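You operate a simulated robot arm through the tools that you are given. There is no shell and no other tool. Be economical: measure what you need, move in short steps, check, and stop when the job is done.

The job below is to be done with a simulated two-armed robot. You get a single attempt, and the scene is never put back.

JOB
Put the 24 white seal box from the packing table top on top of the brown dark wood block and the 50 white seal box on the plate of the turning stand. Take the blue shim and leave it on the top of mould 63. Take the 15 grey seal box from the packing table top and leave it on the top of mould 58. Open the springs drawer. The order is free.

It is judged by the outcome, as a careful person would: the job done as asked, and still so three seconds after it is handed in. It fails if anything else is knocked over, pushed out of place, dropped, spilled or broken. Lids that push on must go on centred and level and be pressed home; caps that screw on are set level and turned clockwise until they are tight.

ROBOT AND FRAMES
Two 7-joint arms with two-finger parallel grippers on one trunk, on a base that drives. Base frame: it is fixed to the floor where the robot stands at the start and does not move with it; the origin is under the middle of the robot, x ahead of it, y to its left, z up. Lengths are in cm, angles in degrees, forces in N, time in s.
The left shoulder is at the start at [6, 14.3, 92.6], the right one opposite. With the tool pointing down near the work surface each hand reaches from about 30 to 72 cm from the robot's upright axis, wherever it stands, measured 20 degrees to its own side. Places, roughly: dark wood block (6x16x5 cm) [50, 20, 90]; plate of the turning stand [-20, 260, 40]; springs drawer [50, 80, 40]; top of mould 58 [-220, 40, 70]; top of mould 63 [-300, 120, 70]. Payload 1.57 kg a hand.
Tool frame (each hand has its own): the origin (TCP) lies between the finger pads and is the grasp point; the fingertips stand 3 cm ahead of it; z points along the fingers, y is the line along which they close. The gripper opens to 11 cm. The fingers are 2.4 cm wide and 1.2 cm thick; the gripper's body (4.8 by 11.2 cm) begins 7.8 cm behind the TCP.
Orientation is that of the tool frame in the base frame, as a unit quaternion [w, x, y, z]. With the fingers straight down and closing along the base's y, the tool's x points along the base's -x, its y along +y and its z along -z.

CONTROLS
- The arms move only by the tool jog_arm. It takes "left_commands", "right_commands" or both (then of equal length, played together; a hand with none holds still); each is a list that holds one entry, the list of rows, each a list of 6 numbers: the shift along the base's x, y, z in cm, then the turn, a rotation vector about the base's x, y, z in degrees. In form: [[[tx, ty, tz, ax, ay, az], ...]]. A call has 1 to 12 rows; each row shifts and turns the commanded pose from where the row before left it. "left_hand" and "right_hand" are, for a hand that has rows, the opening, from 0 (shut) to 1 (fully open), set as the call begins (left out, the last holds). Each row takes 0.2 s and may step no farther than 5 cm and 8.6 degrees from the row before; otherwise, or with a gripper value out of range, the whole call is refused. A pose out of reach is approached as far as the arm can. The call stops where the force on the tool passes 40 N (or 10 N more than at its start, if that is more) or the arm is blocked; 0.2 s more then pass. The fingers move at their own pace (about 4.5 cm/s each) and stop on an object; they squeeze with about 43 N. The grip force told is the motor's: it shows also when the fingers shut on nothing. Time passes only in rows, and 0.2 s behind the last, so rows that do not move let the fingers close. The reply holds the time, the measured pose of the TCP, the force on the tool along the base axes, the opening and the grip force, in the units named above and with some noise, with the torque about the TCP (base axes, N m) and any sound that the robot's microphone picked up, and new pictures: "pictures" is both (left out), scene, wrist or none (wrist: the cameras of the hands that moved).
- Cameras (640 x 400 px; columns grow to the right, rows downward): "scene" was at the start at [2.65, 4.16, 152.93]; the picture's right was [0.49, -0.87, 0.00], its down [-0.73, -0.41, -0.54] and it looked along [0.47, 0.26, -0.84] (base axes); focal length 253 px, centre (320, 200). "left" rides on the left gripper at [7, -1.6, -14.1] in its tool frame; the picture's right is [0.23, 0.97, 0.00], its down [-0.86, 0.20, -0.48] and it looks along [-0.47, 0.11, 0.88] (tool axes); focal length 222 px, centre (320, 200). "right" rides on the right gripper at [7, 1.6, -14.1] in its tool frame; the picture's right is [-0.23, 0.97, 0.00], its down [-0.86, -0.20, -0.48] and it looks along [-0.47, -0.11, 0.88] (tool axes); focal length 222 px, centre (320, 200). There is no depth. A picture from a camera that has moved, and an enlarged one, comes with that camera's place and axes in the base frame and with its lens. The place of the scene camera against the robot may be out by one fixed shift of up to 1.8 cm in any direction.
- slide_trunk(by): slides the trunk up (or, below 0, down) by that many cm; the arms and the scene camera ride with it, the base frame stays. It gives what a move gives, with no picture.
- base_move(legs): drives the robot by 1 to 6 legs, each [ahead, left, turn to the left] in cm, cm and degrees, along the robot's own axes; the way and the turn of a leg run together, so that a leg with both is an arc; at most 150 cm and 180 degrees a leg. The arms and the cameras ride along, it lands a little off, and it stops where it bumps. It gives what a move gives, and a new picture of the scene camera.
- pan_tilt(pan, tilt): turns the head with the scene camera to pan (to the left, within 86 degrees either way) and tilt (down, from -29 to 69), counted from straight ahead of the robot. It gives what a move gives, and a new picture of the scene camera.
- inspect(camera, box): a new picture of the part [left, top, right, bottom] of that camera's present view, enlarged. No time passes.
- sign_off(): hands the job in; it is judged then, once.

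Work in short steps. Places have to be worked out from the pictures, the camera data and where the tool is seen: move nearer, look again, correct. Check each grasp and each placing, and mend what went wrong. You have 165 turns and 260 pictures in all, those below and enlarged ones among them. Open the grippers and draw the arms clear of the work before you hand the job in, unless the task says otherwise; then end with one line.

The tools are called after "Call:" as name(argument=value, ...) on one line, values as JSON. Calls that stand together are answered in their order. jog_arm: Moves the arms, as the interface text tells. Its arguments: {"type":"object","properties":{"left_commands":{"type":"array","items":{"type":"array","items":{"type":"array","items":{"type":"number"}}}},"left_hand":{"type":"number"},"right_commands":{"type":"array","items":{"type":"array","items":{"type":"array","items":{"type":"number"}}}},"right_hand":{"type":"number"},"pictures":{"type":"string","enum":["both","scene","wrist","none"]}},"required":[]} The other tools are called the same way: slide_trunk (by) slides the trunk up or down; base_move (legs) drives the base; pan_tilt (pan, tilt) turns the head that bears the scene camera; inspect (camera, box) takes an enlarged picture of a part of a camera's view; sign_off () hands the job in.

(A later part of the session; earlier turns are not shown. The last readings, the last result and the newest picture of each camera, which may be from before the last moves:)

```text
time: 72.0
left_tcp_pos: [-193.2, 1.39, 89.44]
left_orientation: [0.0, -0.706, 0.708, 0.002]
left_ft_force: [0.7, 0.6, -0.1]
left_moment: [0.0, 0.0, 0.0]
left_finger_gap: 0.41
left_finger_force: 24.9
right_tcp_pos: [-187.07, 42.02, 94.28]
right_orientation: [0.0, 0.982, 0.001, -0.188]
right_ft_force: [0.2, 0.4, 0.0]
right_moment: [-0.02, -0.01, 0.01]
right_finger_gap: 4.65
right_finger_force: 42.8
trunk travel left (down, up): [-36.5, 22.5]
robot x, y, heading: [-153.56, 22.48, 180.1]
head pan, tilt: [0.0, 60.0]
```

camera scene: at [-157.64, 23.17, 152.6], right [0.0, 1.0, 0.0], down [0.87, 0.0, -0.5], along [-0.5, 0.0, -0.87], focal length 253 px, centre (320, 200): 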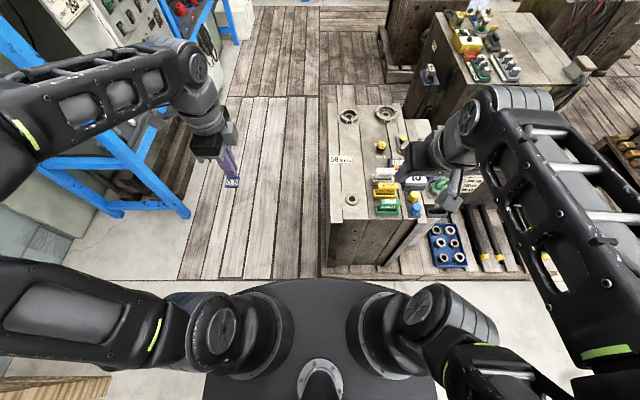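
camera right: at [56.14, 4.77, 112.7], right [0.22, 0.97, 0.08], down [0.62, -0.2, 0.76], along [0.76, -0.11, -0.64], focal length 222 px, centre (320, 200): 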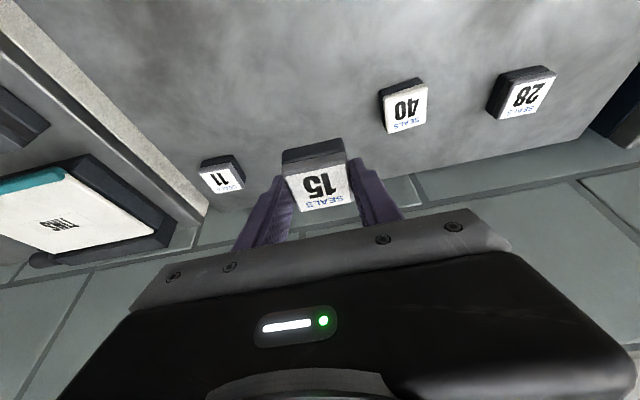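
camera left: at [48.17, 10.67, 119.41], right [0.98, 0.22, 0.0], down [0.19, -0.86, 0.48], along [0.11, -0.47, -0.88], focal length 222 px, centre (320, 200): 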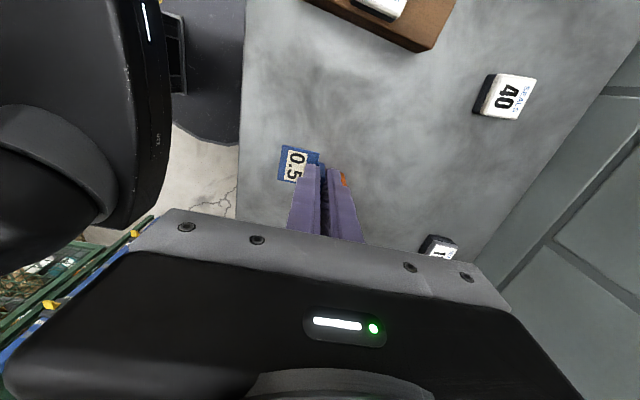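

Bring the right hand forward over the near part of the mould and look with the wrist camera.

Call:
jog_arm(right_commands=[[[-4, -1, -1, 0, 0, 0], [-4, -1, -1, 0, 0, 0], [-4, -1.5, -1, 0, 0, 0], [-4, -1.5, -1, 0, 0, 0], [-4, -1.5, -1, 0, 0, 0], [0, 0, 0, 0, 0, 0]]], pictures="both")

Call:
inspect(camera="scene", box=[310, 60, 450, 240])

```text
time: 73.3
left_tcp_pos: [-193.25, 1.33, 89.44]
left_orientation: [0.001, -0.706, 0.708, 0.001]
left_ft_force: [-0.4, -0.2, 0.7]
left_moment: [0.0, -0.03, 0.0]
left_finger_gap: 0.41
left_finger_force: 24.3
right_tcp_pos: [-207.33, 35.82, 89.22]
right_orientation: [-0.002, 0.982, 0.001, -0.189]
right_ft_force: [-0.2, 1.0, -0.9]
right_moment: [-0.02, 0.0, 0.01]
right_finger_gap: 4.7
right_finger_force: 43.1
trunk travel left (down, up): [-36.5, 22.5]
robot x, y, heading: [-153.29, 22.83, 180.0]
head pan, tilt: [0.0, 60.0]
camera scene: at [-157.41, 23.18, 136.61], right [0.0, 1.0, 0.0], down [0.87, 0.0, -0.5], along [-0.5, 0.0, -0.87], focal length 253 px, centre (320, 200)
camera right: at [-195.76, 34.18, 99.67], right [-0.21, -0.97, 0.08], down [-0.62, 0.2, 0.76], along [-0.76, 0.11, -0.64], focal length 222 px, centre (320, 200)
```

scene: 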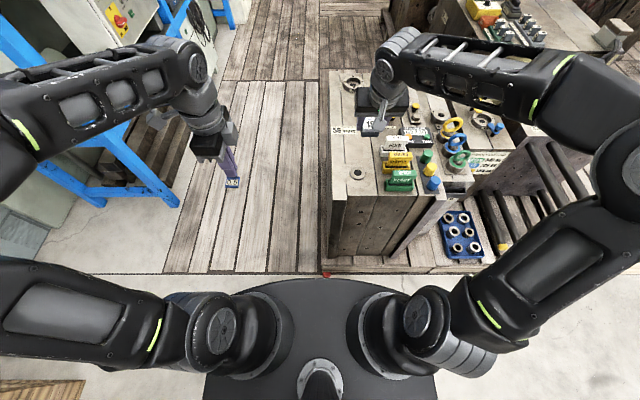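
right: 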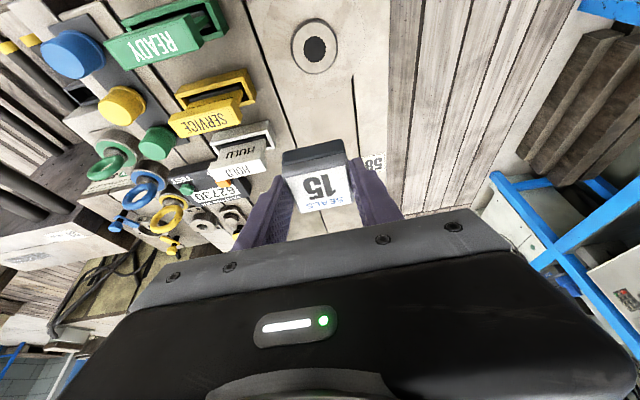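

```text
2.22 times, centred on (380, 150) of scene
camera zoom: at [-157.41, 23.18, 136.61], right [0.0, 1.0, 0.0], down [0.87, 0.0, -0.5], along [-0.5, 0.0, -0.87], focal length 562 px, centre (187, 311)
```

zoom: 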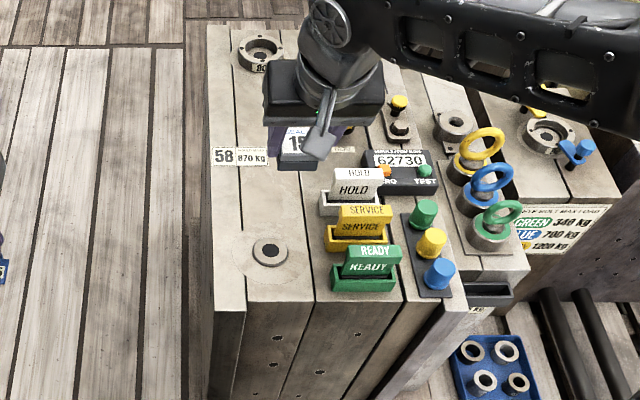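

Target [-215,34.8] is clear of plug (x≈-204), tags (y≥42.6) and label. Move there and down to z≈78.

Call:
jog_arm(right_commands=[[[-3.9, -0.5, -2, 0, 0, 0], [-3.8, -0.5, -2, 0, 0, 0], [0, 0, -3, 0, 0, 0], [0, 0, -3, 0, 0, 0], [0, 0, -1.2, 0, 0, 0], [0, 0, 0, 0, 0, 0]]], pictures="both")

Call:
inspect(camera="scene", box=[310, 60, 450, 240])

```text
time: 74.8
left_tcp_pos: [-193.25, 1.31, 89.47]
left_orientation: [0.0, -0.706, 0.708, 0.002]
left_ft_force: [-0.9, -0.3, -0.6]
left_moment: [-0.01, 0.01, 0.05]
left_finger_gap: 0.39
left_finger_force: 25.2
right_tcp_pos: [-214.77, 34.86, 78.05]
right_orientation: [-0.002, 0.982, 0.0, -0.188]
right_ft_force: [0.2, -0.3, -0.5]
right_moment: [0.02, 0.0, -0.02]
right_finger_gap: 4.68
right_finger_force: 43.4
trunk travel left (down, up): [-36.5, 22.5]
robot x, y, heading: [-153.33, 22.3, 179.8]
head pan, tilt: [0.0, 60.0]
camera scene: at [-157.4, 23.18, 136.61], right [0.0, 1.0, 0.0], down [0.87, 0.0, -0.5], along [-0.5, 0.0, -0.87], focal length 253 px, centre (320, 200)
camera right: at [-203.26, 33.17, 88.53], right [-0.21, -0.97, 0.08], down [-0.62, 0.2, 0.76], along [-0.76, 0.11, -0.64], focal length 222 px, centre (320, 200)
```

scene: 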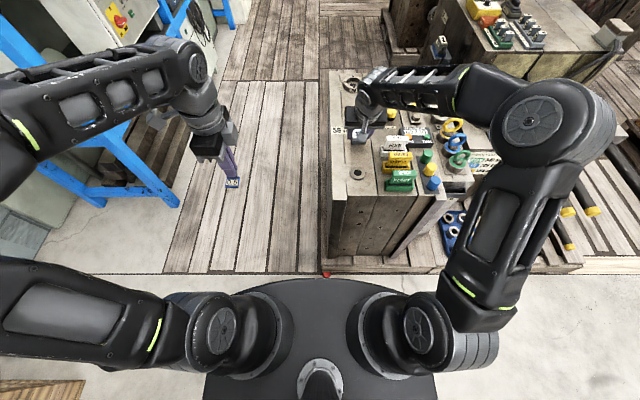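
right: 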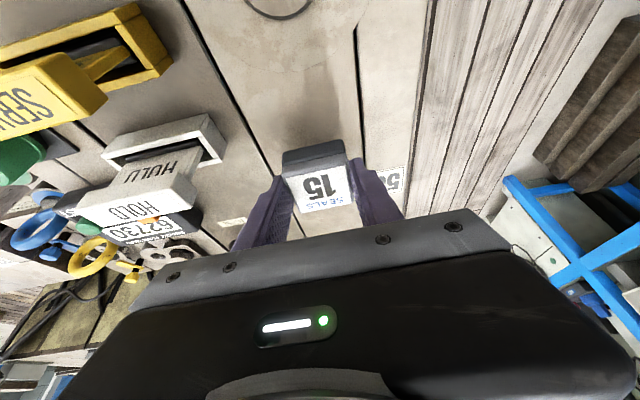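

```text
2.22 times, centred on (380, 150) of scene
camera zoom: at [-157.4, 23.18, 136.61], right [0.0, 1.0, 0.0], down [0.87, 0.0, -0.5], along [-0.5, 0.0, -0.87], focal length 562 px, centre (187, 311)
```

zoom: 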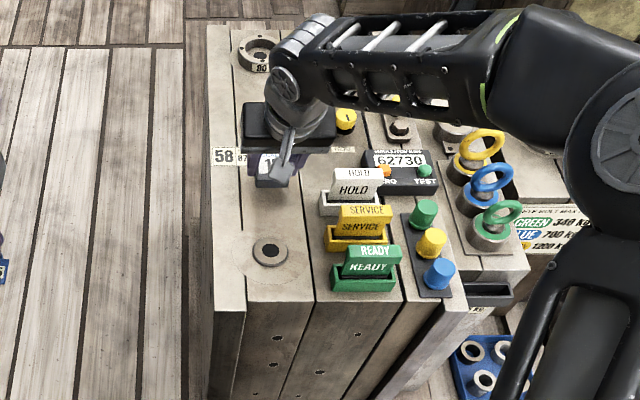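

Clear space beneath. Descend in small steps to feel contact.

Call:
jog_arm(right_commands=[[[0, 0, -1, 0, 0, 0], [0, 0, -1, 0, 0, 0], [0, 0, -0.5, 0, 0, 0], [0, 0, -0.5, 0, 0, 0], [0, 0, 0, 0, 0, 0]]], pictures="wrist")

```text
time: 76.0
left_tcp_pos: [-193.08, 1.39, 89.67]
left_orientation: [0.0, -0.706, 0.709, 0.004]
left_ft_force: [0.2, -0.8, 0.2]
left_moment: [-0.01, 0.0, 0.02]
left_finger_gap: 0.38
left_finger_force: 24.9
right_tcp_pos: [-214.84, 34.68, 75.53]
right_orientation: [-0.002, 0.981, 0.0, -0.194]
right_ft_force: [2.2, 5.2, 40.1]
right_moment: [0.12, -0.19, 0.03]
right_finger_gap: 4.66
right_finger_force: 42.7
trunk travel left (down, up): [-36.5, 22.5]
robot x, y, heading: [-153.5, 22.47, 180.0]
head pan, tilt: [0.0, 60.0]
camera right: at [-203.17, 33.07, 85.87], right [-0.21, -0.97, 0.09], down [-0.61, 0.2, 0.77], along [-0.77, 0.11, -0.63], focal length 222 px, centre (320, 200)
```

right: 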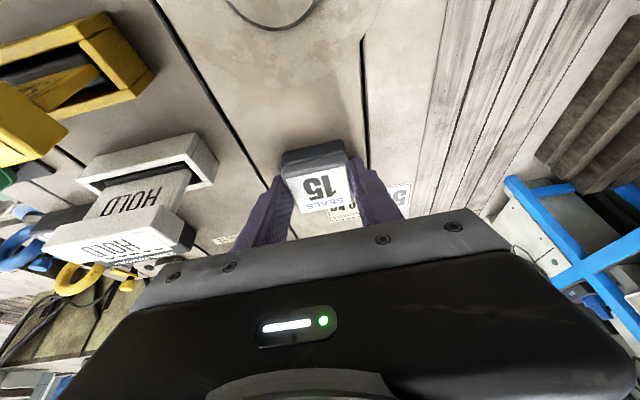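

Contact at TCP z≈75.5 (surface ≈71.9). Ease up 0.3, then release and draw up along the tilted axis.

Call:
jog_arm(right_commands=[[[0, 0, 0.15, 0, 0, 0], [0, 0, 0.1, 0, 0, 0], [0, 0, 0, 0, 0, 0]]], pictures="none")

```text
time: 76.8
left_tcp_pos: [-193.1, 1.29, 89.51]
left_orientation: [0.0, -0.706, 0.708, 0.002]
left_ft_force: [0.3, 1.0, -0.9]
left_moment: [-0.01, 0.01, -0.01]
left_finger_gap: 0.38
left_finger_force: 24.4
right_tcp_pos: [-214.76, 34.72, 75.5]
right_orientation: [-0.001, 0.982, 0.0, -0.191]
right_ft_force: [-6.0, 4.0, 30.1]
right_moment: [0.04, 0.63, -0.02]
right_finger_gap: 4.66
right_finger_force: 42.5
trunk travel left (down, up): [-36.5, 22.5]
robot x, y, heading: [-153.04, 21.95, 179.8]
head pan, tilt: [0.0, 60.0]
```

Call:
jog_arm(right_commands=[[[0, 0, 0.15, 0, 0, 0], [0, 0, 0.1, 0, 0, 0], [0, 0, 0, 0, 0, 0]]], pictures="none")

```text
time: 77.5
left_tcp_pos: [-193.13, 1.37, 89.48]
left_orientation: [0.0, -0.706, 0.708, 0.003]
left_ft_force: [0.0, -0.1, -0.2]
left_moment: [0.0, 0.01, 0.02]
left_finger_gap: 0.41
left_finger_force: 24.6
right_tcp_pos: [-214.73, 34.71, 75.52]
right_orientation: [-0.002, 0.982, 0.0, -0.189]
right_ft_force: [-6.8, 3.4, 19.9]
right_moment: [-0.02, 0.81, -0.09]
right_finger_gap: 4.67
right_finger_force: 42.9
trunk travel left (down, up): [-36.5, 22.5]
robot x, y, heading: [-152.89, 22.69, 180.1]
head pan, tilt: [0.0, 60.0]
```

Still pressed 20 N; ease another 0.2 so it rests lightly, then open.

Call:
jog_arm(right_commands=[[[0, 0, 0.2, 0, 0, 0], [0, 0, 0, 0, 0, 0]]], pictures="none")

Call:
jog_arm(right_commands=[[[0, 0, 0, 0, 0, 0], [0, 0, 0, 0, 0, 0], [0, 0, 0, 0, 0, 0], [0.8, 0, 2, 0, 0, 0], [1.6, 0, 4, 0, 0, 0], [1.6, 0, 4, 0, 0, 0], [1.6, 0, 4, 0, 0, 0]]], right_hand=0.65, pictures="wrist")

```text
time: 78.2
left_tcp_pos: [-193.21, 1.38, 89.52]
left_orientation: [0.0, -0.706, 0.708, 0.002]
left_ft_force: [-0.6, 0.2, 0.7]
left_moment: [-0.01, -0.02, 0.01]
left_finger_gap: 0.4
left_finger_force: 24.2
right_tcp_pos: [-214.67, 34.6, 75.45]
right_orientation: [-0.001, 0.982, 0.001, -0.188]
right_ft_force: [-2.4, 0.4, 8.8]
right_moment: [-0.13, 0.34, -0.02]
right_finger_gap: 4.68
right_finger_force: 42.8
trunk travel left (down, up): [-36.5, 22.5]
robot x, y, heading: [-153.58, 22.26, 180.1]
head pan, tilt: [0.0, 60.0]
```

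```text
time: 79.8
left_tcp_pos: [-193.33, 1.24, 89.59]
left_orientation: [0.001, -0.706, 0.708, 0.002]
left_ft_force: [0.2, 0.5, 0.2]
left_moment: [0.01, 0.0, -0.01]
left_finger_gap: 0.42
left_finger_force: 24.9
right_tcp_pos: [-209.22, 34.74, 89.61]
right_orientation: [-0.001, 0.982, 0.0, -0.189]
right_ft_force: [-0.6, -0.9, 0.1]
right_moment: [-0.04, 0.02, -0.02]
right_finger_gap: 7.15
right_finger_force: 0.0
trunk travel left (down, up): [-36.5, 22.5]
robot x, y, heading: [-152.98, 22.29, 179.9]
head pan, tilt: [0.0, 60.0]
camera right: at [-197.6, 33.03, 100.09], right [-0.21, -0.97, 0.08], down [-0.62, 0.2, 0.76], along [-0.76, 0.11, -0.64], focal length 222 px, centre (320, 200)
```

right: 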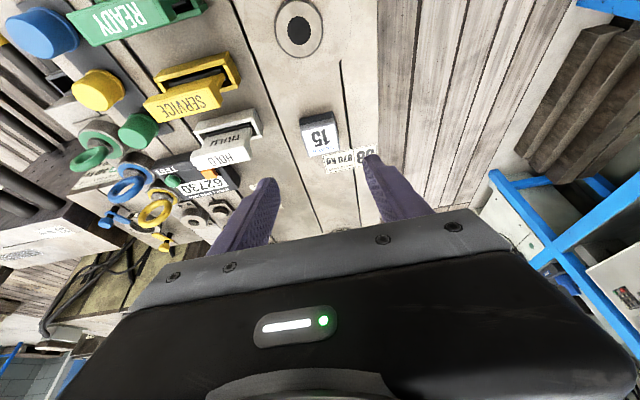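

15 sits flat on mould 58. Retract the right hand high and back, raise the trunk, and back off.

Call:
jog_arm(right_commands=[[[3, 0.5, 3, 0, 0, 0], [4, 1, 2, 0, 0, 0], [4, 1, 1, 0, 0, 0], [4, 1, 0, 0, 0, 0], [4, 1, 0, 0, 0, 0], [4, 1, 0, 0, 0, 0]]], pictures="none")

Call:
slide_trunk(by=16)

Call:
base_move(legs=[[-12, 0, 0], [0, -100, 0]])

Call:
pan_tilt(pan=0, tilt=35)

```text
time: 81.2
left_tcp_pos: [-193.23, 1.3, 89.44]
left_orientation: [0.001, -0.706, 0.708, 0.003]
left_ft_force: [-1.2, 1.0, -0.8]
left_moment: [0.0, 0.02, 0.0]
left_finger_gap: 0.4
left_finger_force: 24.9
right_tcp_pos: [-185.83, 40.43, 95.73]
right_orientation: [0.0, 0.982, 0.001, -0.188]
right_ft_force: [0.1, 0.3, 0.8]
right_moment: [-0.01, 0.02, 0.01]
right_finger_gap: 7.15
right_finger_force: 0.0
trunk travel left (down, up): [-36.5, 22.5]
robot x, y, heading: [-153.15, 22.29, 179.9]
head pan, tilt: [0.0, 60.0]
```

```text
time: 83.0
left_tcp_pos: [-193.33, 1.28, 105.38]
left_orientation: [0.0, -0.705, 0.709, 0.002]
left_ft_force: [0.6, -0.7, 0.0]
left_moment: [-0.03, 0.02, 0.02]
left_finger_gap: 0.39
left_finger_force: 25.0
right_tcp_pos: [-185.99, 40.33, 111.69]
right_orientation: [-0.001, 0.982, 0.001, -0.188]
right_ft_force: [-0.4, -0.8, -0.2]
right_moment: [-0.02, 0.02, 0.01]
right_finger_gap: 7.16
right_finger_force: 0.1
trunk travel left (down, up): [-52.5, 6.5]
robot x, y, heading: [-153.07, 22.54, 179.9]
head pan, tilt: [0.0, 60.0]
```

```text
time: 89.0
left_tcp_pos: [-181.15, 100.27, 105.47]
left_orientation: [0.0, -0.704, 0.71, 0.001]
left_ft_force: [0.1, 0.4, 1.1]
left_moment: [-0.01, 0.01, 0.0]
left_finger_gap: 0.4
left_finger_force: 25.0
right_tcp_pos: [-173.79, 139.13, 111.78]
right_orientation: [0.0, 0.982, 0.0, -0.189]
right_ft_force: [0.0, -0.4, 0.0]
right_moment: [-0.02, 0.03, 0.0]
right_finger_gap: 7.14
right_finger_force: 0.1
trunk travel left (down, up): [-52.5, 6.5]
robot x, y, heading: [-141.1, 121.37, 179.6]
head pan, tilt: [0.0, 60.0]
camera scene: at [-145.18, 121.99, 152.61], right [0.01, 1.0, 0.0], down [0.87, 0.0, -0.5], along [-0.5, 0.0, -0.87], focal length 253 px, centre (320, 200)
```

scene: 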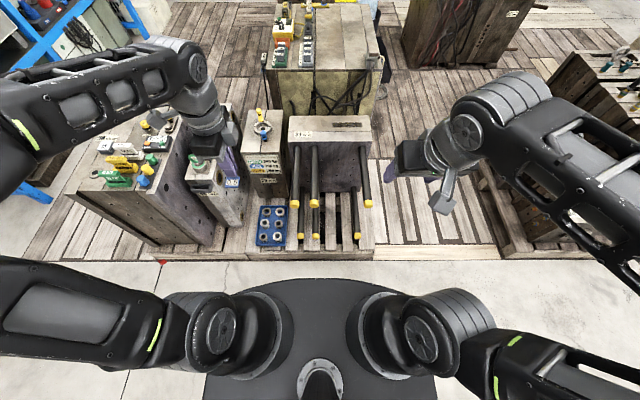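

```text
time: 89.8
left_tcp_pos: [-181.02, 100.17, 105.47]
left_orientation: [0.001, -0.704, 0.71, 0.002]
left_ft_force: [0.1, 0.4, -0.5]
left_moment: [-0.01, -0.01, -0.02]
left_finger_gap: 0.37
left_finger_force: 24.3
right_tcp_pos: [-173.73, 139.14, 111.65]
right_orientation: [-0.001, 0.982, -0.001, -0.188]
right_ft_force: [-0.1, -1.7, 0.0]
right_moment: [0.0, 0.0, -0.02]
right_finger_gap: 7.14
right_finger_force: 0.1
trunk travel left (down, up): [-52.5, 6.5]
robot x, y, heading: [-140.78, 120.95, 179.8]
head pan, tilt: [0.0, 35.0]
camera scene: at [-147.32, 121.96, 156.03], right [0.01, 1.0, 0.0], down [0.57, 0.0, -0.82], along [-0.82, 0.0, -0.57], focal length 253 px, centre (320, 200)
```

scene: 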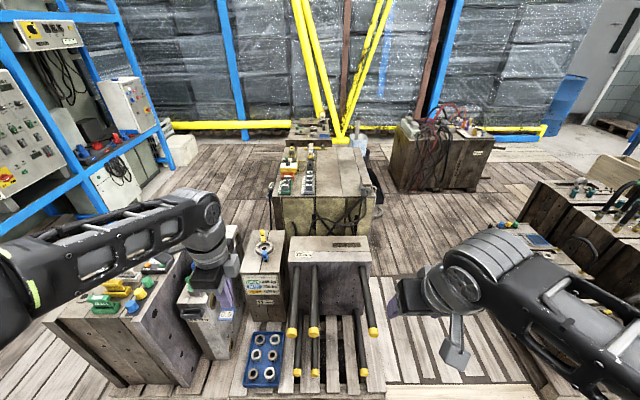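

Mould 63's top appears to span x≈-347..-276, y≈95..158. I plan to reach it from its front-right corner; look right first to check the hanging chains and second pallet.

Call:
pan_tilt(pan=-45, tilt=25)

Call:
inspect(camera="scene", box=[0, 100, 240, 260])

```text
time: 91.0
left_tcp_pos: [-181.19, 100.26, 105.48]
left_orientation: [0.0, -0.704, 0.71, 0.002]
left_ft_force: [-0.6, 0.1, -0.3]
left_moment: [-0.02, 0.02, 0.0]
left_finger_gap: 0.41
left_finger_force: 24.6
right_tcp_pos: [-173.71, 139.15, 111.71]
right_orientation: [-0.001, 0.982, -0.001, -0.189]
right_ft_force: [0.6, 0.0, 0.0]
right_moment: [0.02, 0.01, 0.0]
right_finger_gap: 7.16
right_finger_force: 0.0
trunk travel left (down, up): [-52.5, 6.5]
robot x, y, heading: [-141.13, 121.29, 179.8]
head pan, tilt: [-45.0, 25.0]
camera scene: at [-145.0, 128.45, 157.61], right [0.71, 0.7, 0.0], down [0.3, -0.3, -0.91], along [-0.64, 0.64, -0.42], focal length 253 px, centre (320, 200)
```

scene: 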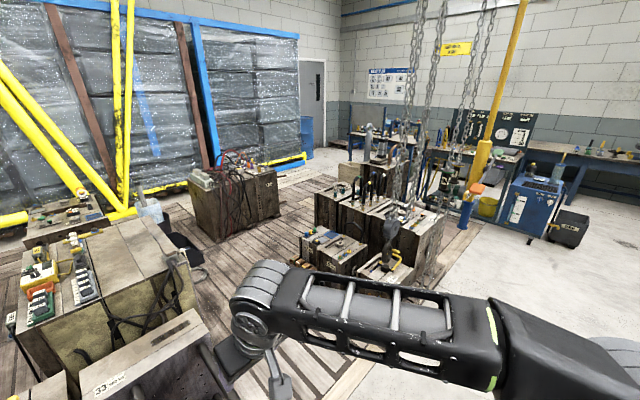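

```text
2.50 times, centred on (120, 180) of scene
camera zoom: at [-145.0, 128.45, 157.61], right [0.71, 0.7, 0.0], down [0.3, -0.3, -0.91], along [-0.64, 0.64, -0.42], focal length 632 px, centre (820, 250)
```

zoom: 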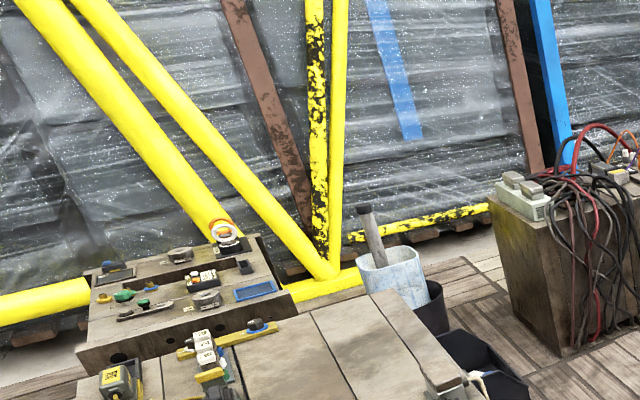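

The corridor between mould 63 and the second pallet (y≈158–250) is open. Strafe right 65, then ahead 60, and look.

Call:
base_move(legs=[[0, -66, 0], [60, 0, 0]])

Call:
pan_tilt(pan=25, tilt=45)

Call:
pan_tilt(pan=-25, tilt=45)

```text
time: 97.6
left_tcp_pos: [-240.27, 166.78, 105.38]
left_orientation: [0.001, -0.706, 0.708, 0.001]
left_ft_force: [-0.8, -0.5, -0.4]
left_moment: [-0.04, -0.02, 0.04]
left_finger_gap: 0.37
left_finger_force: 25.3
right_tcp_pos: [-233.31, 205.75, 111.73]
right_orientation: [-0.001, 0.982, 0.002, -0.188]
right_ft_force: [0.4, 0.4, 0.3]
right_moment: [0.01, -0.03, -0.02]
right_finger_gap: 7.12
right_finger_force: 0.1
trunk travel left (down, up): [-52.5, 6.5]
robot x, y, heading: [-200.37, 187.8, -180.1]
head pan, tilt: [-45.0, 25.0]
camera scene: at [-204.42, 195.19, 157.61], right [0.71, 0.71, 0.0], down [0.3, -0.3, -0.91], along [-0.64, 0.64, -0.42], focal length 253 px, centre (320, 200)
```

scene: 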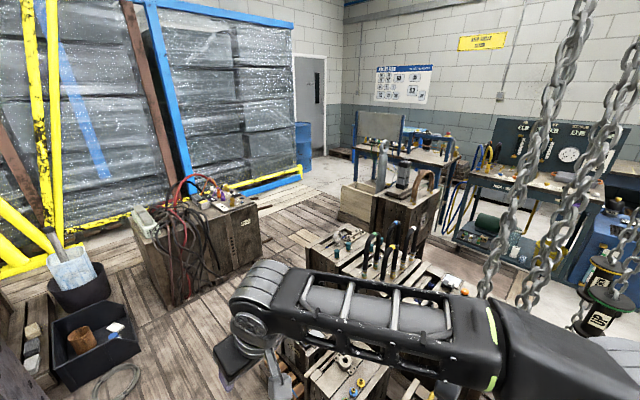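

```text
time: 99.0
left_tcp_pos: [-240.34, 166.74, 105.4]
left_orientation: [0.0, -0.706, 0.708, 0.001]
left_ft_force: [0.2, 0.3, -0.2]
left_moment: [0.04, 0.02, -0.01]
left_finger_gap: 0.36
left_finger_force: 24.5
right_tcp_pos: [-233.2, 205.64, 111.84]
right_orientation: [0.0, 0.982, 0.003, -0.188]
right_ft_force: [1.4, -0.3, 0.4]
right_moment: [-0.02, -0.01, 0.02]
right_finger_gap: 7.14
right_finger_force: 0.1
trunk travel left (down, up): [-52.5, 6.5]
robot x, y, heading: [-200.25, 187.94, -179.8]
head pan, tilt: [25.0, 45.0]
camera scene: at [-205.18, 185.24, 154.56], right [-0.42, 0.91, 0.0], down [0.64, 0.3, -0.71], along [-0.64, -0.3, -0.71], focal length 253 px, centre (320, 200)
```

scene: 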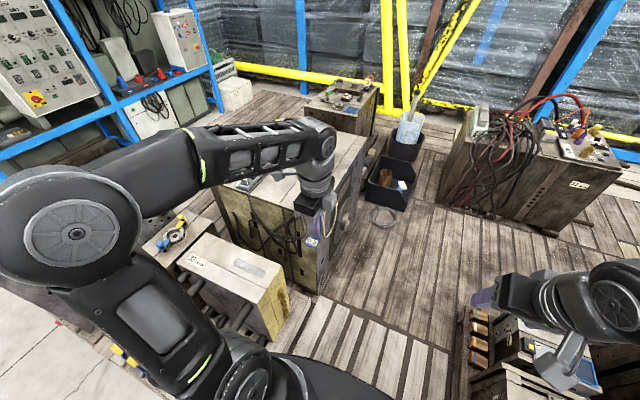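

```text
time: 100.2
left_tcp_pos: [-240.24, 166.75, 105.51]
left_orientation: [0.0, -0.706, 0.708, 0.002]
left_ft_force: [1.1, -0.2, 0.0]
left_moment: [0.01, -0.02, 0.02]
left_finger_gap: 0.45
left_finger_force: 24.3
right_tcp_pos: [-233.07, 205.69, 111.72]
right_orientation: [-0.001, 0.982, 0.003, -0.188]
right_ft_force: [0.6, 0.4, 0.1]
right_moment: [0.0, 0.02, -0.03]
right_finger_gap: 7.16
right_finger_force: 0.0
trunk travel left (down, up): [-52.5, 6.5]
robot x, y, heading: [-200.58, 188.01, -179.8]
head pan, tilt: [-25.0, 45.0]
camera scene: at [-205.19, 192.1, 154.55], right [0.42, 0.91, 0.0], down [0.64, -0.3, -0.71], along [-0.64, 0.3, -0.71], focal length 253 px, centre (320, 200)
```

scene: 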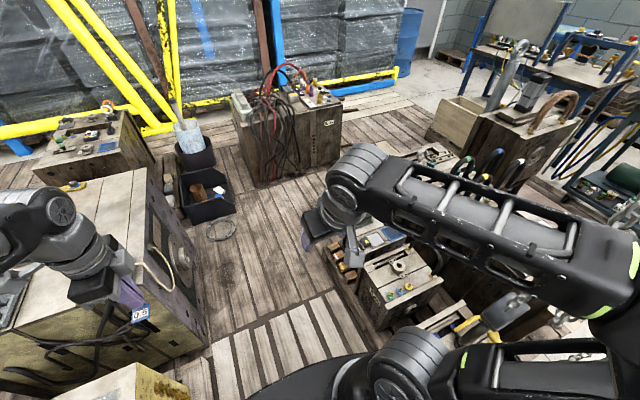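

Chains hang right of the right elbow, so first bring the right hand inward/forward to tuck the elbow.

Call:
jog_arm(right_commands=[[[-3, -2, 0, 0, 0, 0], [-3, -2, 0, 0, 0, 0], [-3, -2, 0, 0, 0, 0], [-3, -2, 0, 0, 0, 0], [-3, -2, 0, 0, 0, 0]]], pictures="none")

Call:
base_move(legs=[[38, 3, 0]])

Call:
pan_tilt(pan=25, tilt=45)

```text
time: 101.4
left_tcp_pos: [-240.51, 166.71, 105.37]
left_orientation: [0.001, -0.707, 0.708, 0.001]
left_ft_force: [-0.6, -0.1, 0.6]
left_moment: [0.06, -0.03, -0.04]
left_finger_gap: 0.39
left_finger_force: 24.2
right_tcp_pos: [-248.11, 195.64, 111.73]
right_orientation: [-0.001, 0.982, 0.003, -0.187]
right_ft_force: [-0.3, 0.0, 0.4]
right_moment: [0.02, -0.02, -0.02]
right_finger_gap: 7.15
right_finger_force: 0.0
trunk travel left (down, up): [-52.5, 6.5]
robot x, y, heading: [-200.32, 188.24, -179.9]
head pan, tilt: [-25.0, 45.0]
```

```text
time: 103.8
left_tcp_pos: [-278.44, 163.66, 105.37]
left_orientation: [0.0, -0.706, 0.708, 0.001]
left_ft_force: [0.3, 0.6, -0.1]
left_moment: [-0.01, -0.02, 0.01]
left_finger_gap: 0.37
left_finger_force: 25.2
right_tcp_pos: [-286.16, 192.68, 111.76]
right_orientation: [-0.001, 0.982, 0.002, -0.187]
right_ft_force: [-0.1, 0.3, 0.6]
right_moment: [0.04, 0.0, 0.01]
right_finger_gap: 7.17
right_finger_force: 0.0
trunk travel left (down, up): [-52.5, 6.5]
robot x, y, heading: [-238.3, 184.82, -180.1]
head pan, tilt: [-25.0, 45.0]
camera scene: at [-243.41, 189.06, 154.55], right [0.42, 0.91, 0.0], down [0.64, -0.3, -0.71], along [-0.64, 0.3, -0.71], focal length 253 px, centre (320, 200)
```

scene: 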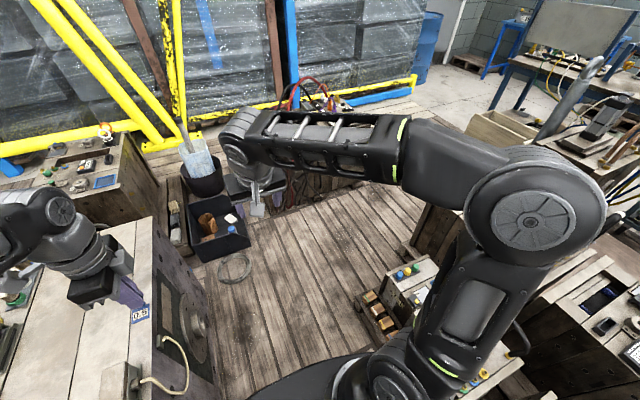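

```text
time: 105.0
left_tcp_pos: [-278.4, 163.65, 105.44]
left_orientation: [0.0, -0.706, 0.708, 0.002]
left_ft_force: [0.1, 0.4, -0.6]
left_moment: [-0.01, 0.02, -0.01]
left_finger_gap: 0.39
left_finger_force: 24.4
right_tcp_pos: [-286.08, 192.72, 111.75]
right_orientation: [-0.001, 0.982, 0.001, -0.188]
right_ft_force: [-0.1, -0.3, -0.4]
right_moment: [0.02, -0.03, 0.0]
right_finger_gap: 7.15
right_finger_force: 0.1
trunk travel left (down, up): [-52.5, 6.5]
robot x, y, heading: [-238.43, 185.11, -180.1]
head pan, tilt: [25.0, 45.0]
camera scene: at [-243.3, 182.2, 154.55], right [-0.42, 0.91, 0.0], down [0.64, 0.3, -0.71], along [-0.64, -0.3, -0.71], focal length 253 px, centre (320, 200)
```

scene: 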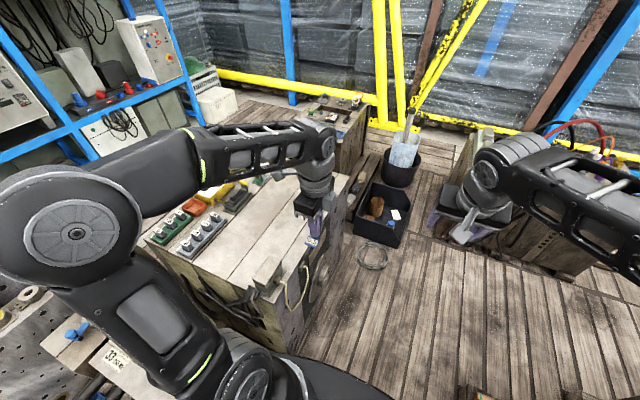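

Zoom on mould 63's top to read the label and find a clear patch.

Call:
inspect(camera="scene", box=[140, 130, 380, 330])

Call:
inspect(camera="left", box=[0, 0, 640, 400])

```text
2.00 times, centred on (260, 230) of scene
camera zoom: at [-243.3, 182.2, 154.55], right [-0.42, 0.91, 0.0], down [0.64, 0.3, -0.71], along [-0.64, -0.3, -0.71], focal length 506 px, centre (440, 140)
```

zoom: 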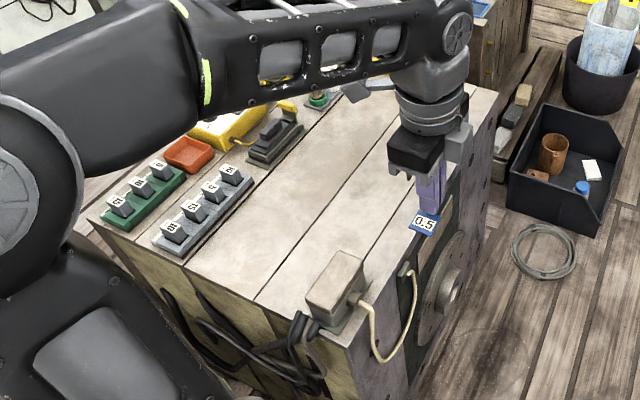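

```text
1.00 times, centred on (320, 200) of left
camera zoom: at [-276.75, 156.75, 119.48], right [-0.97, -0.23, 0.0], down [-0.2, 0.85, 0.48], along [-0.11, 0.47, -0.88], focal length 222 px, centre (320, 200)
```

zoom: 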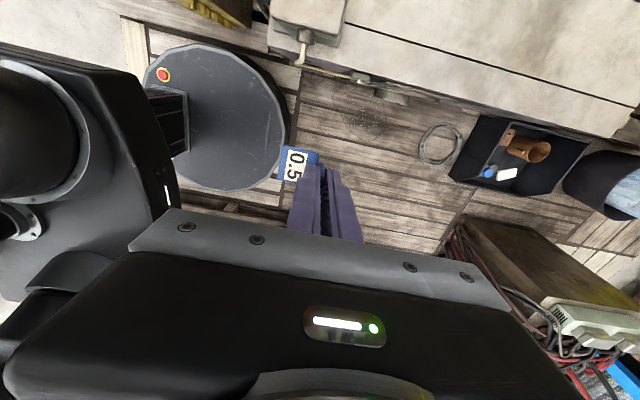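

This is the big mould around [-300,120]. Clear patch for the shim ≈ [-294,139]. Move to robot ≈ [-260,195] with heading 220 so the left hand reaches it.

Call:
base_move(legs=[[0, -10, 0], [21, 0, 0], [0, 0, 40]])

Call:
pan_tilt(pan=10, tilt=60)

```text
time: 109.3
left_tcp_pos: [-276.6, 152.83, 105.39]
left_orientation: [0.0, 0.907, -0.422, -0.002]
left_ft_force: [0.5, 0.4, 0.4]
left_moment: [0.02, -0.01, -0.02]
left_finger_gap: 0.39
left_finger_force: 24.5
right_tcp_pos: [-301.04, 169.97, 111.69]
right_orientation: [0.063, 0.922, 0.34, -0.178]
right_ft_force: [-0.1, 1.3, -0.1]
right_moment: [-0.01, -0.02, -0.03]
right_finger_gap: 7.12
right_finger_force: 0.1
trunk travel left (down, up): [-52.5, 6.5]
robot x, y, heading: [-259.72, 194.61, -139.8]
head pan, tilt: [25.0, 45.0]
camera scene: at [-261.2, 190.03, 154.55], right [-0.91, 0.42, 0.0], down [0.3, 0.64, -0.71], along [-0.3, -0.64, -0.71], focal length 253 px, centre (320, 200)
```

scene: 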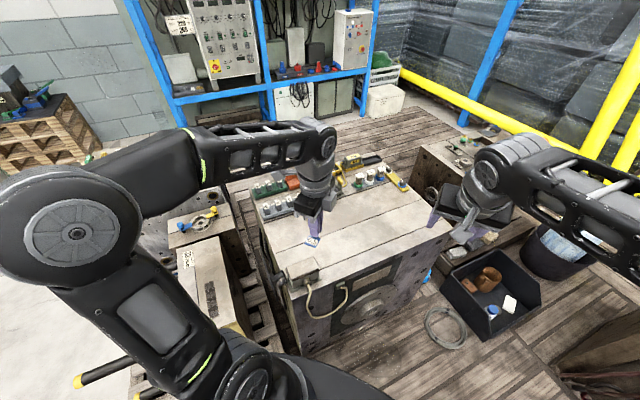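

```text
time: 110.0
left_tcp_pos: [-276.55, 152.82, 105.51]
left_orientation: [0.0, 0.906, -0.422, -0.003]
left_ft_force: [-0.4, -0.7, -0.2]
left_moment: [-0.03, 0.01, -0.02]
left_finger_gap: 0.38
left_finger_force: 24.9
right_tcp_pos: [-301.05, 170.03, 111.67]
right_orientation: [0.064, 0.922, 0.339, -0.178]
right_ft_force: [0.1, -0.1, -0.3]
right_moment: [-0.01, 0.01, 0.0]
right_finger_gap: 7.16
right_finger_force: 0.1
trunk travel left (down, up): [-52.5, 6.5]
robot x, y, heading: [-259.84, 194.64, -139.9]
head pan, tilt: [10.0, 60.0]
camera scene: at [-262.07, 192.29, 152.61], right [-0.77, 0.64, 0.0], down [0.55, 0.67, -0.5], along [-0.32, -0.39, -0.87], focal length 253 px, centre (320, 200)
```

scene: 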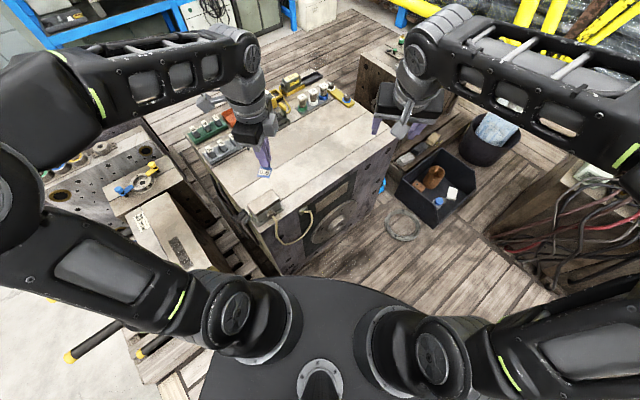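

Target [-292,141]. Move the left hand there and down to z≈88, then look.

Call:
jog_arm(left_commands=[[[-3.1, -2.4, -1, 0, 0, 0], [-3.1, -2.4, -2, 0, 0, 0], [-3.1, -2.4, -3, 0, 0, 0], [-3.1, -2.4, -3, 0, 0, 0], [-3.0, -2.3, -3, 0, 0, 0], [0, 0, -4, 0, 0, 0], [0, 0, 0, 0, 0, 0]]], pictures="both")

Call:
inspect(camera="scene", box=[200, 90, 400, 240])

```text
time: 111.6
left_tcp_pos: [-291.97, 140.97, 89.33]
left_orientation: [0.0, 0.907, -0.422, -0.002]
left_ft_force: [0.9, -0.4, -0.4]
left_moment: [0.02, -0.03, -0.01]
left_finger_gap: 0.38
left_finger_force: 24.3
right_tcp_pos: [-300.99, 169.93, 111.84]
right_orientation: [0.063, 0.922, 0.339, -0.177]
right_ft_force: [-0.4, -0.1, -0.9]
right_moment: [0.03, 0.01, 0.02]
right_finger_gap: 7.16
right_finger_force: 0.1
trunk travel left (down, up): [-52.5, 6.5]
robot x, y, heading: [-259.64, 194.66, -139.6]
head pan, tilt: [10.0, 60.0]
camera scene: at [-262.07, 192.3, 152.61], right [-0.77, 0.64, 0.0], down [0.55, 0.67, -0.5], along [-0.32, -0.38, -0.87], focal length 253 px, centre (320, 200)
camera left: at [-286.14, 136.82, 103.32], right [-0.6, -0.8, 0.0], down [-0.7, 0.53, 0.48], along [-0.39, 0.29, -0.88], focal length 222 px, centre (320, 200)
```

scene: 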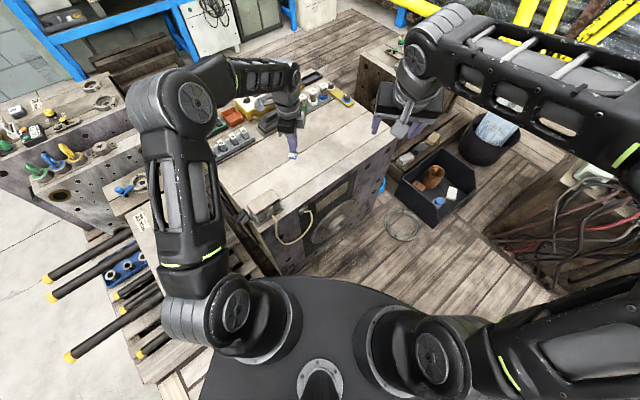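
left: 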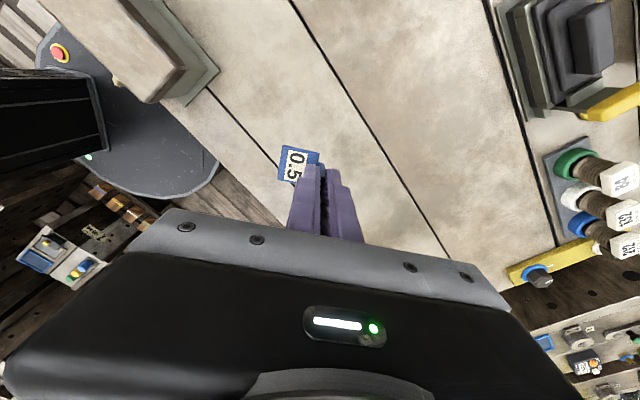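

```text
2.67 times, centred on (300, 165) of scene
camera zoom: at [-262.07, 192.3, 152.61], right [-0.77, 0.64, 0.0], down [0.55, 0.67, -0.5], along [-0.32, -0.38, -0.87], focal length 674 px, centre (373, 293)
```

zoom: 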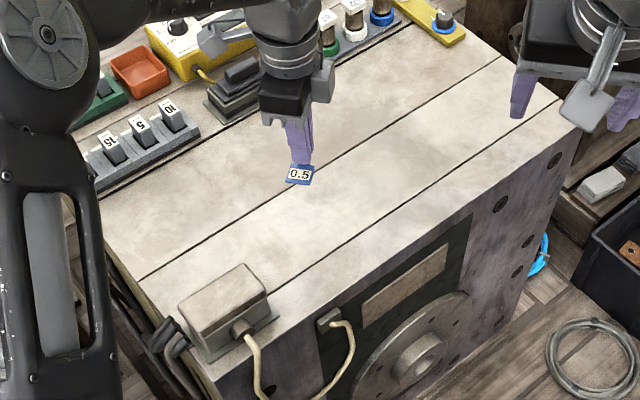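

Clear surface below. Lower to z≈78.5, then gently.

Call:
jog_arm(left_commands=[[[0, 0, -3.5, 0, 0, 0], [0, 0, -3.5, 0, 0, 0], [0, 0, -3, 0, 0, 0], [0, 0, -0.8, 0, 0, 0], [0, 0, 0, 0, 0, 0]]], pictures="wrist")

```text
time: 112.8
left_tcp_pos: [-291.96, 140.91, 78.59]
left_orientation: [0.0, 0.907, -0.422, -0.002]
left_ft_force: [-1.0, 1.0, 0.6]
left_moment: [-0.01, 0.02, -0.01]
left_finger_gap: 0.39
left_finger_force: 24.6
right_tcp_pos: [-300.99, 169.98, 111.68]
right_orientation: [0.063, 0.921, 0.34, -0.178]
right_ft_force: [-0.2, 0.0, -0.6]
right_moment: [0.02, -0.01, 0.02]
right_finger_gap: 7.17
right_finger_force: 0.1
trunk travel left (down, up): [-52.5, 6.5]
robot x, y, heading: [-259.93, 195.0, -139.7]
head pan, tilt: [10.0, 60.0]
camera left: at [-286.08, 136.61, 92.68], right [-0.6, -0.8, 0.0], down [-0.7, 0.52, 0.48], along [-0.39, 0.29, -0.88], focal length 222 px, centre (320, 200)
```

left: 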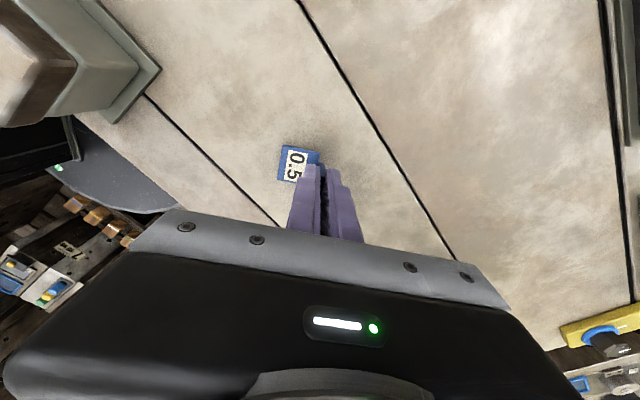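

Call:
jog_arm(left_commands=[[[0, 0, -0.5, 0, 0, 0], [0, 0, -0.5, 0, 0, 0], [0, 0, -0.4, 0, 0, 0], [0, 0, -0.3, 0, 0, 0], [0, 0, 0, 0, 0, 0]]], pictures="none")

```text
time: 114.0
left_tcp_pos: [-291.94, 141.03, 77.27]
left_orientation: [0.003, 0.907, -0.422, -0.002]
left_ft_force: [0.0, -1.9, 33.9]
left_moment: [0.11, -0.23, -0.03]
left_finger_gap: 0.38
left_finger_force: 24.3
right_tcp_pos: [-300.92, 170.18, 111.87]
right_orientation: [0.064, 0.922, 0.338, -0.178]
right_ft_force: [0.0, 0.4, -0.7]
right_moment: [-0.01, 0.02, 0.02]
right_finger_gap: 7.13
right_finger_force: 0.0
trunk travel left (down, up): [-52.5, 6.5]
robot x, y, heading: [-259.87, 194.42, -139.7]
head pan, tilt: [10.0, 60.0]
```

Contact. Ease up, then open and lift straight.

Call:
jog_arm(left_commands=[[[0, 0, 0.3, 0, 0, 0], [0, 0, 0.2, 0, 0, 0], [0, 0, 0, 0, 0, 0]]], pictures="none")

```text
time: 114.8
left_tcp_pos: [-291.88, 140.95, 77.21]
left_orientation: [-0.001, 0.907, -0.421, -0.001]
left_ft_force: [-2.4, -1.5, 4.8]
left_moment: [0.0, 0.06, 0.02]
left_finger_gap: 0.37
left_finger_force: 24.9
right_tcp_pos: [-300.98, 169.97, 111.74]
right_orientation: [0.063, 0.921, 0.34, -0.178]
right_ft_force: [0.3, -0.6, -0.3]
right_moment: [-0.02, 0.02, 0.03]
right_finger_gap: 7.14
right_finger_force: 0.1
trunk travel left (down, up): [-52.5, 6.5]
robot x, y, heading: [-259.77, 194.68, -139.7]
head pan, tilt: [10.0, 60.0]
```

Call:
jog_arm(left_commands=[[[0, 0, 0, 0, 0, 0], [0, 0, 0, 0, 0, 0], [0, 0, 0, 0, 0, 0], [0, 0, 2, 0, 0, 0], [0, 0, 4, 0, 0, 0], [0, 0, 4, 0, 0, 0], [0, 0, 4, 0, 0, 0]]], left_hand=0.3, pictures="wrist")

Call:
inspect(camera="left", box=[230, 60, 390, 200])

```text
time: 116.4
left_tcp_pos: [-291.89, 141.16, 91.52]
left_orientation: [0.0, 0.907, -0.421, -0.001]
left_ft_force: [0.0, 0.1, -0.2]
left_moment: [-0.02, -0.03, -0.01]
left_finger_gap: 3.3
left_finger_force: 0.1
right_tcp_pos: [-300.98, 170.04, 111.76]
right_orientation: [0.063, 0.922, 0.339, -0.178]
right_ft_force: [0.2, -0.4, -0.7]
right_moment: [-0.03, -0.02, 0.0]
right_finger_gap: 7.14
right_finger_force: 0.1
trunk travel left (down, up): [-52.5, 6.5]
robot x, y, heading: [-259.39, 194.64, -139.8]
head pan, tilt: [10.0, 60.0]
camera left: at [-286.09, 136.82, 105.51], right [-0.6, -0.8, 0.0], down [-0.7, 0.53, 0.48], along [-0.39, 0.29, -0.88], focal length 222 px, centre (320, 200)
```

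left: 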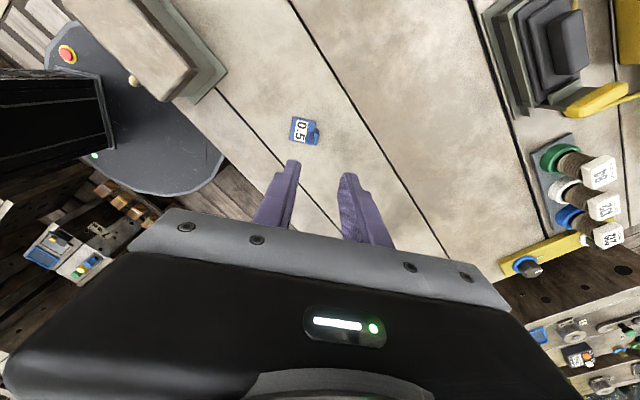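

```text
2.86 times, centred on (310, 130) of left
camera zoom: at [-286.09, 136.82, 105.51], right [-0.6, -0.8, 0.0], down [-0.7, 0.53, 0.48], along [-0.39, 0.29, -0.88], focal length 635 px, centre (349, 400)
```

zoom: 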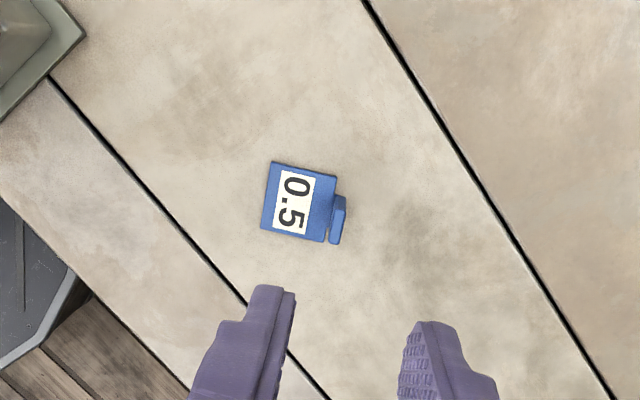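

Shim rests properly on mould 63. Retract the left hand, turn back to heading 180, and back out of the corridor.

Call:
jog_arm(left_commands=[[[3, 2.4, 3, 0, 0, 0], [3, 2.4, 3, 0, 0, 0], [3, 2.4, 3, 0, 0, 0], [3, 2.4, 3, 0, 0, 0], [3, 2.4, 2, 0, 0, 0]]], pictures="none")

Call:
base_move(legs=[[0, 0, -40], [-20, 8, 0], [-95, 0, 0]])

```text
time: 117.6
left_tcp_pos: [-276.46, 153.27, 105.57]
left_orientation: [0.001, 0.906, -0.422, -0.003]
left_ft_force: [0.6, -0.1, 0.2]
left_moment: [0.0, 0.03, 0.01]
left_finger_gap: 3.33
left_finger_force: 0.0
right_tcp_pos: [-300.93, 169.96, 111.83]
right_orientation: [0.063, 0.922, 0.339, -0.178]
right_ft_force: [-1.1, 0.3, -0.7]
right_moment: [-0.01, 0.0, 0.0]
right_finger_gap: 7.15
right_finger_force: 0.1
trunk travel left (down, up): [-52.5, 6.5]
robot x, y, heading: [-259.69, 194.78, -139.7]
head pan, tilt: [10.0, 60.0]
```

```text
time: 125.8
left_tcp_pos: [-182.35, 165.28, 105.58]
left_orientation: [-0.001, -0.706, 0.708, 0.002]
left_ft_force: [0.6, 0.4, 1.0]
left_moment: [0.0, 0.0, 0.0]
left_finger_gap: 3.3
left_finger_force: 0.1
right_tcp_pos: [-190.05, 193.85, 111.67]
right_orientation: [-0.001, 0.982, 0.001, -0.188]
right_ft_force: [-0.5, 0.1, 0.5]
right_moment: [0.01, 0.03, 0.01]
right_finger_gap: 7.17
right_finger_force: 0.1
trunk travel left (down, up): [-52.5, 6.5]
robot x, y, heading: [-142.22, 185.87, -179.8]
head pan, tilt: [10.0, 60.0]
camera scene: at [-146.5, 185.55, 152.61], right [-0.17, 0.98, 0.0], down [0.85, 0.15, -0.5], along [-0.49, -0.09, -0.87], focal length 253 px, centre (320, 200)
```

scene: 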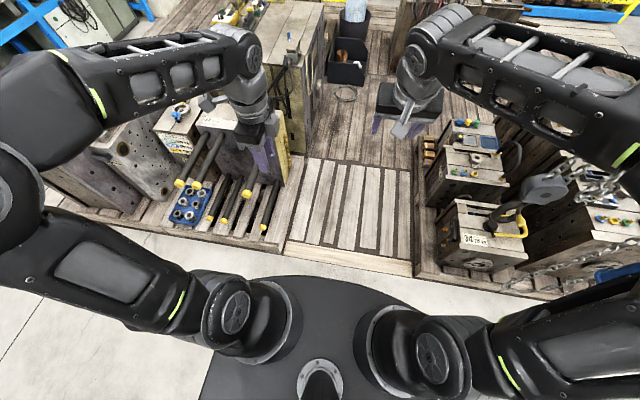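

Now head back to the table: back away, turn to face +x, then strafe across to y≈22.

Call:
base_move(legs=[[-40, 0, 0], [0, 0, -90], [0, 0, -90], [0, -120, 0], [0, -44, 0], [65, 0, 0]])

Call:
pan_tilt(pan=15, tilt=50)

```text
time: 147.2
left_tcp_pos: [9.65, 46.75, 105.44]
left_orientation: [0.001, 0.685, 0.729, -0.001]
left_ft_force: [1.0, -0.1, 0.3]
left_moment: [0.0, -0.04, 0.0]
left_finger_gap: 3.29
left_finger_force: 0.1
right_tcp_pos: [19.34, 18.67, 111.69]
right_orientation: [0.188, -0.033, 0.982, 0.004]
right_ft_force: [-0.2, 0.4, 1.0]
right_moment: [0.01, 0.01, 0.01]
right_finger_gap: 7.13
right_finger_force: 0.0
trunk travel left (down, up): [-52.5, 6.5]
robot x, y, heading: [-28.93, 23.44, 3.7]
head pan, tilt: [10.0, 60.0]
camera scene: at [-25.72, 25.66, 152.6], right [0.24, -0.97, 0.0], down [-0.84, -0.2, -0.5], along [0.49, 0.12, -0.87], focal length 253 px, centre (320, 200)
```

scene: 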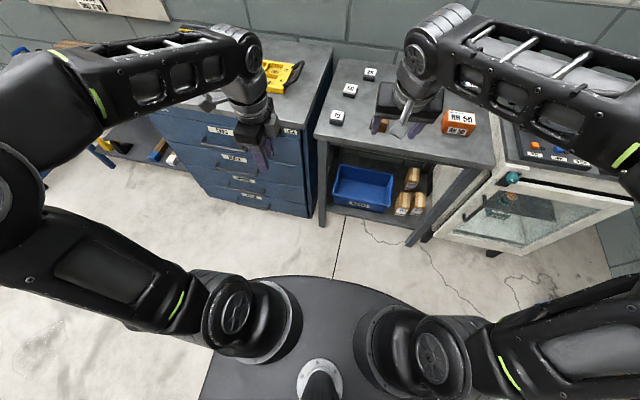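

```text
time: 147.9
left_tcp_pos: [9.62, 46.7, 105.53]
left_orientation: [0.002, 0.685, 0.729, -0.001]
left_ft_force: [-0.4, 0.0, 0.0]
left_moment: [-0.01, -0.02, -0.05]
left_finger_gap: 3.27
left_finger_force: 0.1
right_tcp_pos: [19.05, 18.47, 111.72]
right_orientation: [0.188, -0.032, 0.982, 0.005]
right_ft_force: [0.1, 0.6, 0.5]
right_moment: [0.0, 0.06, 0.01]
right_finger_gap: 7.14
right_finger_force: 0.1
trunk travel left (down, up): [-52.5, 6.5]
robot x, y, heading: [-29.15, 23.64, 3.8]
head pan, tilt: [15.0, 50.0]
camera scene: at [-24.97, 26.54, 153.86], right [0.32, -0.95, 0.0], down [-0.73, -0.24, -0.64], along [0.61, 0.2, -0.77], focal length 253 px, centre (320, 200)
```

scene: 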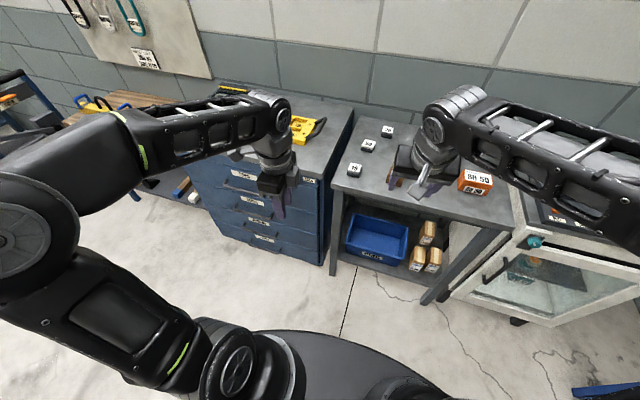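

The drawers are in view; read their labels.

Call:
inspect(camera="scene", box=[180, 140, 360, 270])

```text
3.08 times, centred on (270, 205) of scene
camera zoom: at [-24.97, 26.54, 153.86], right [0.32, -0.95, 0.0], down [-0.73, -0.24, -0.64], along [0.61, 0.2, -0.77], focal length 778 px, centre (474, 185)
```

zoom: 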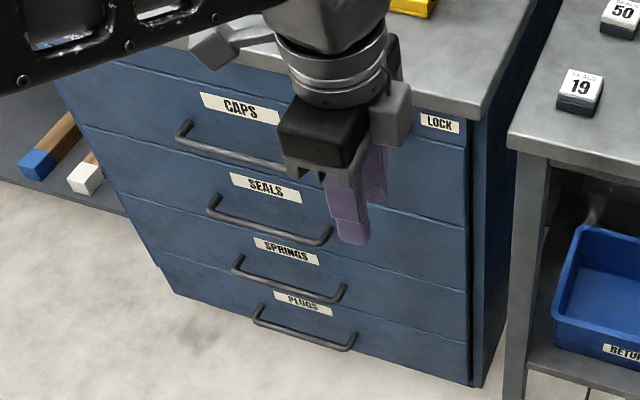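

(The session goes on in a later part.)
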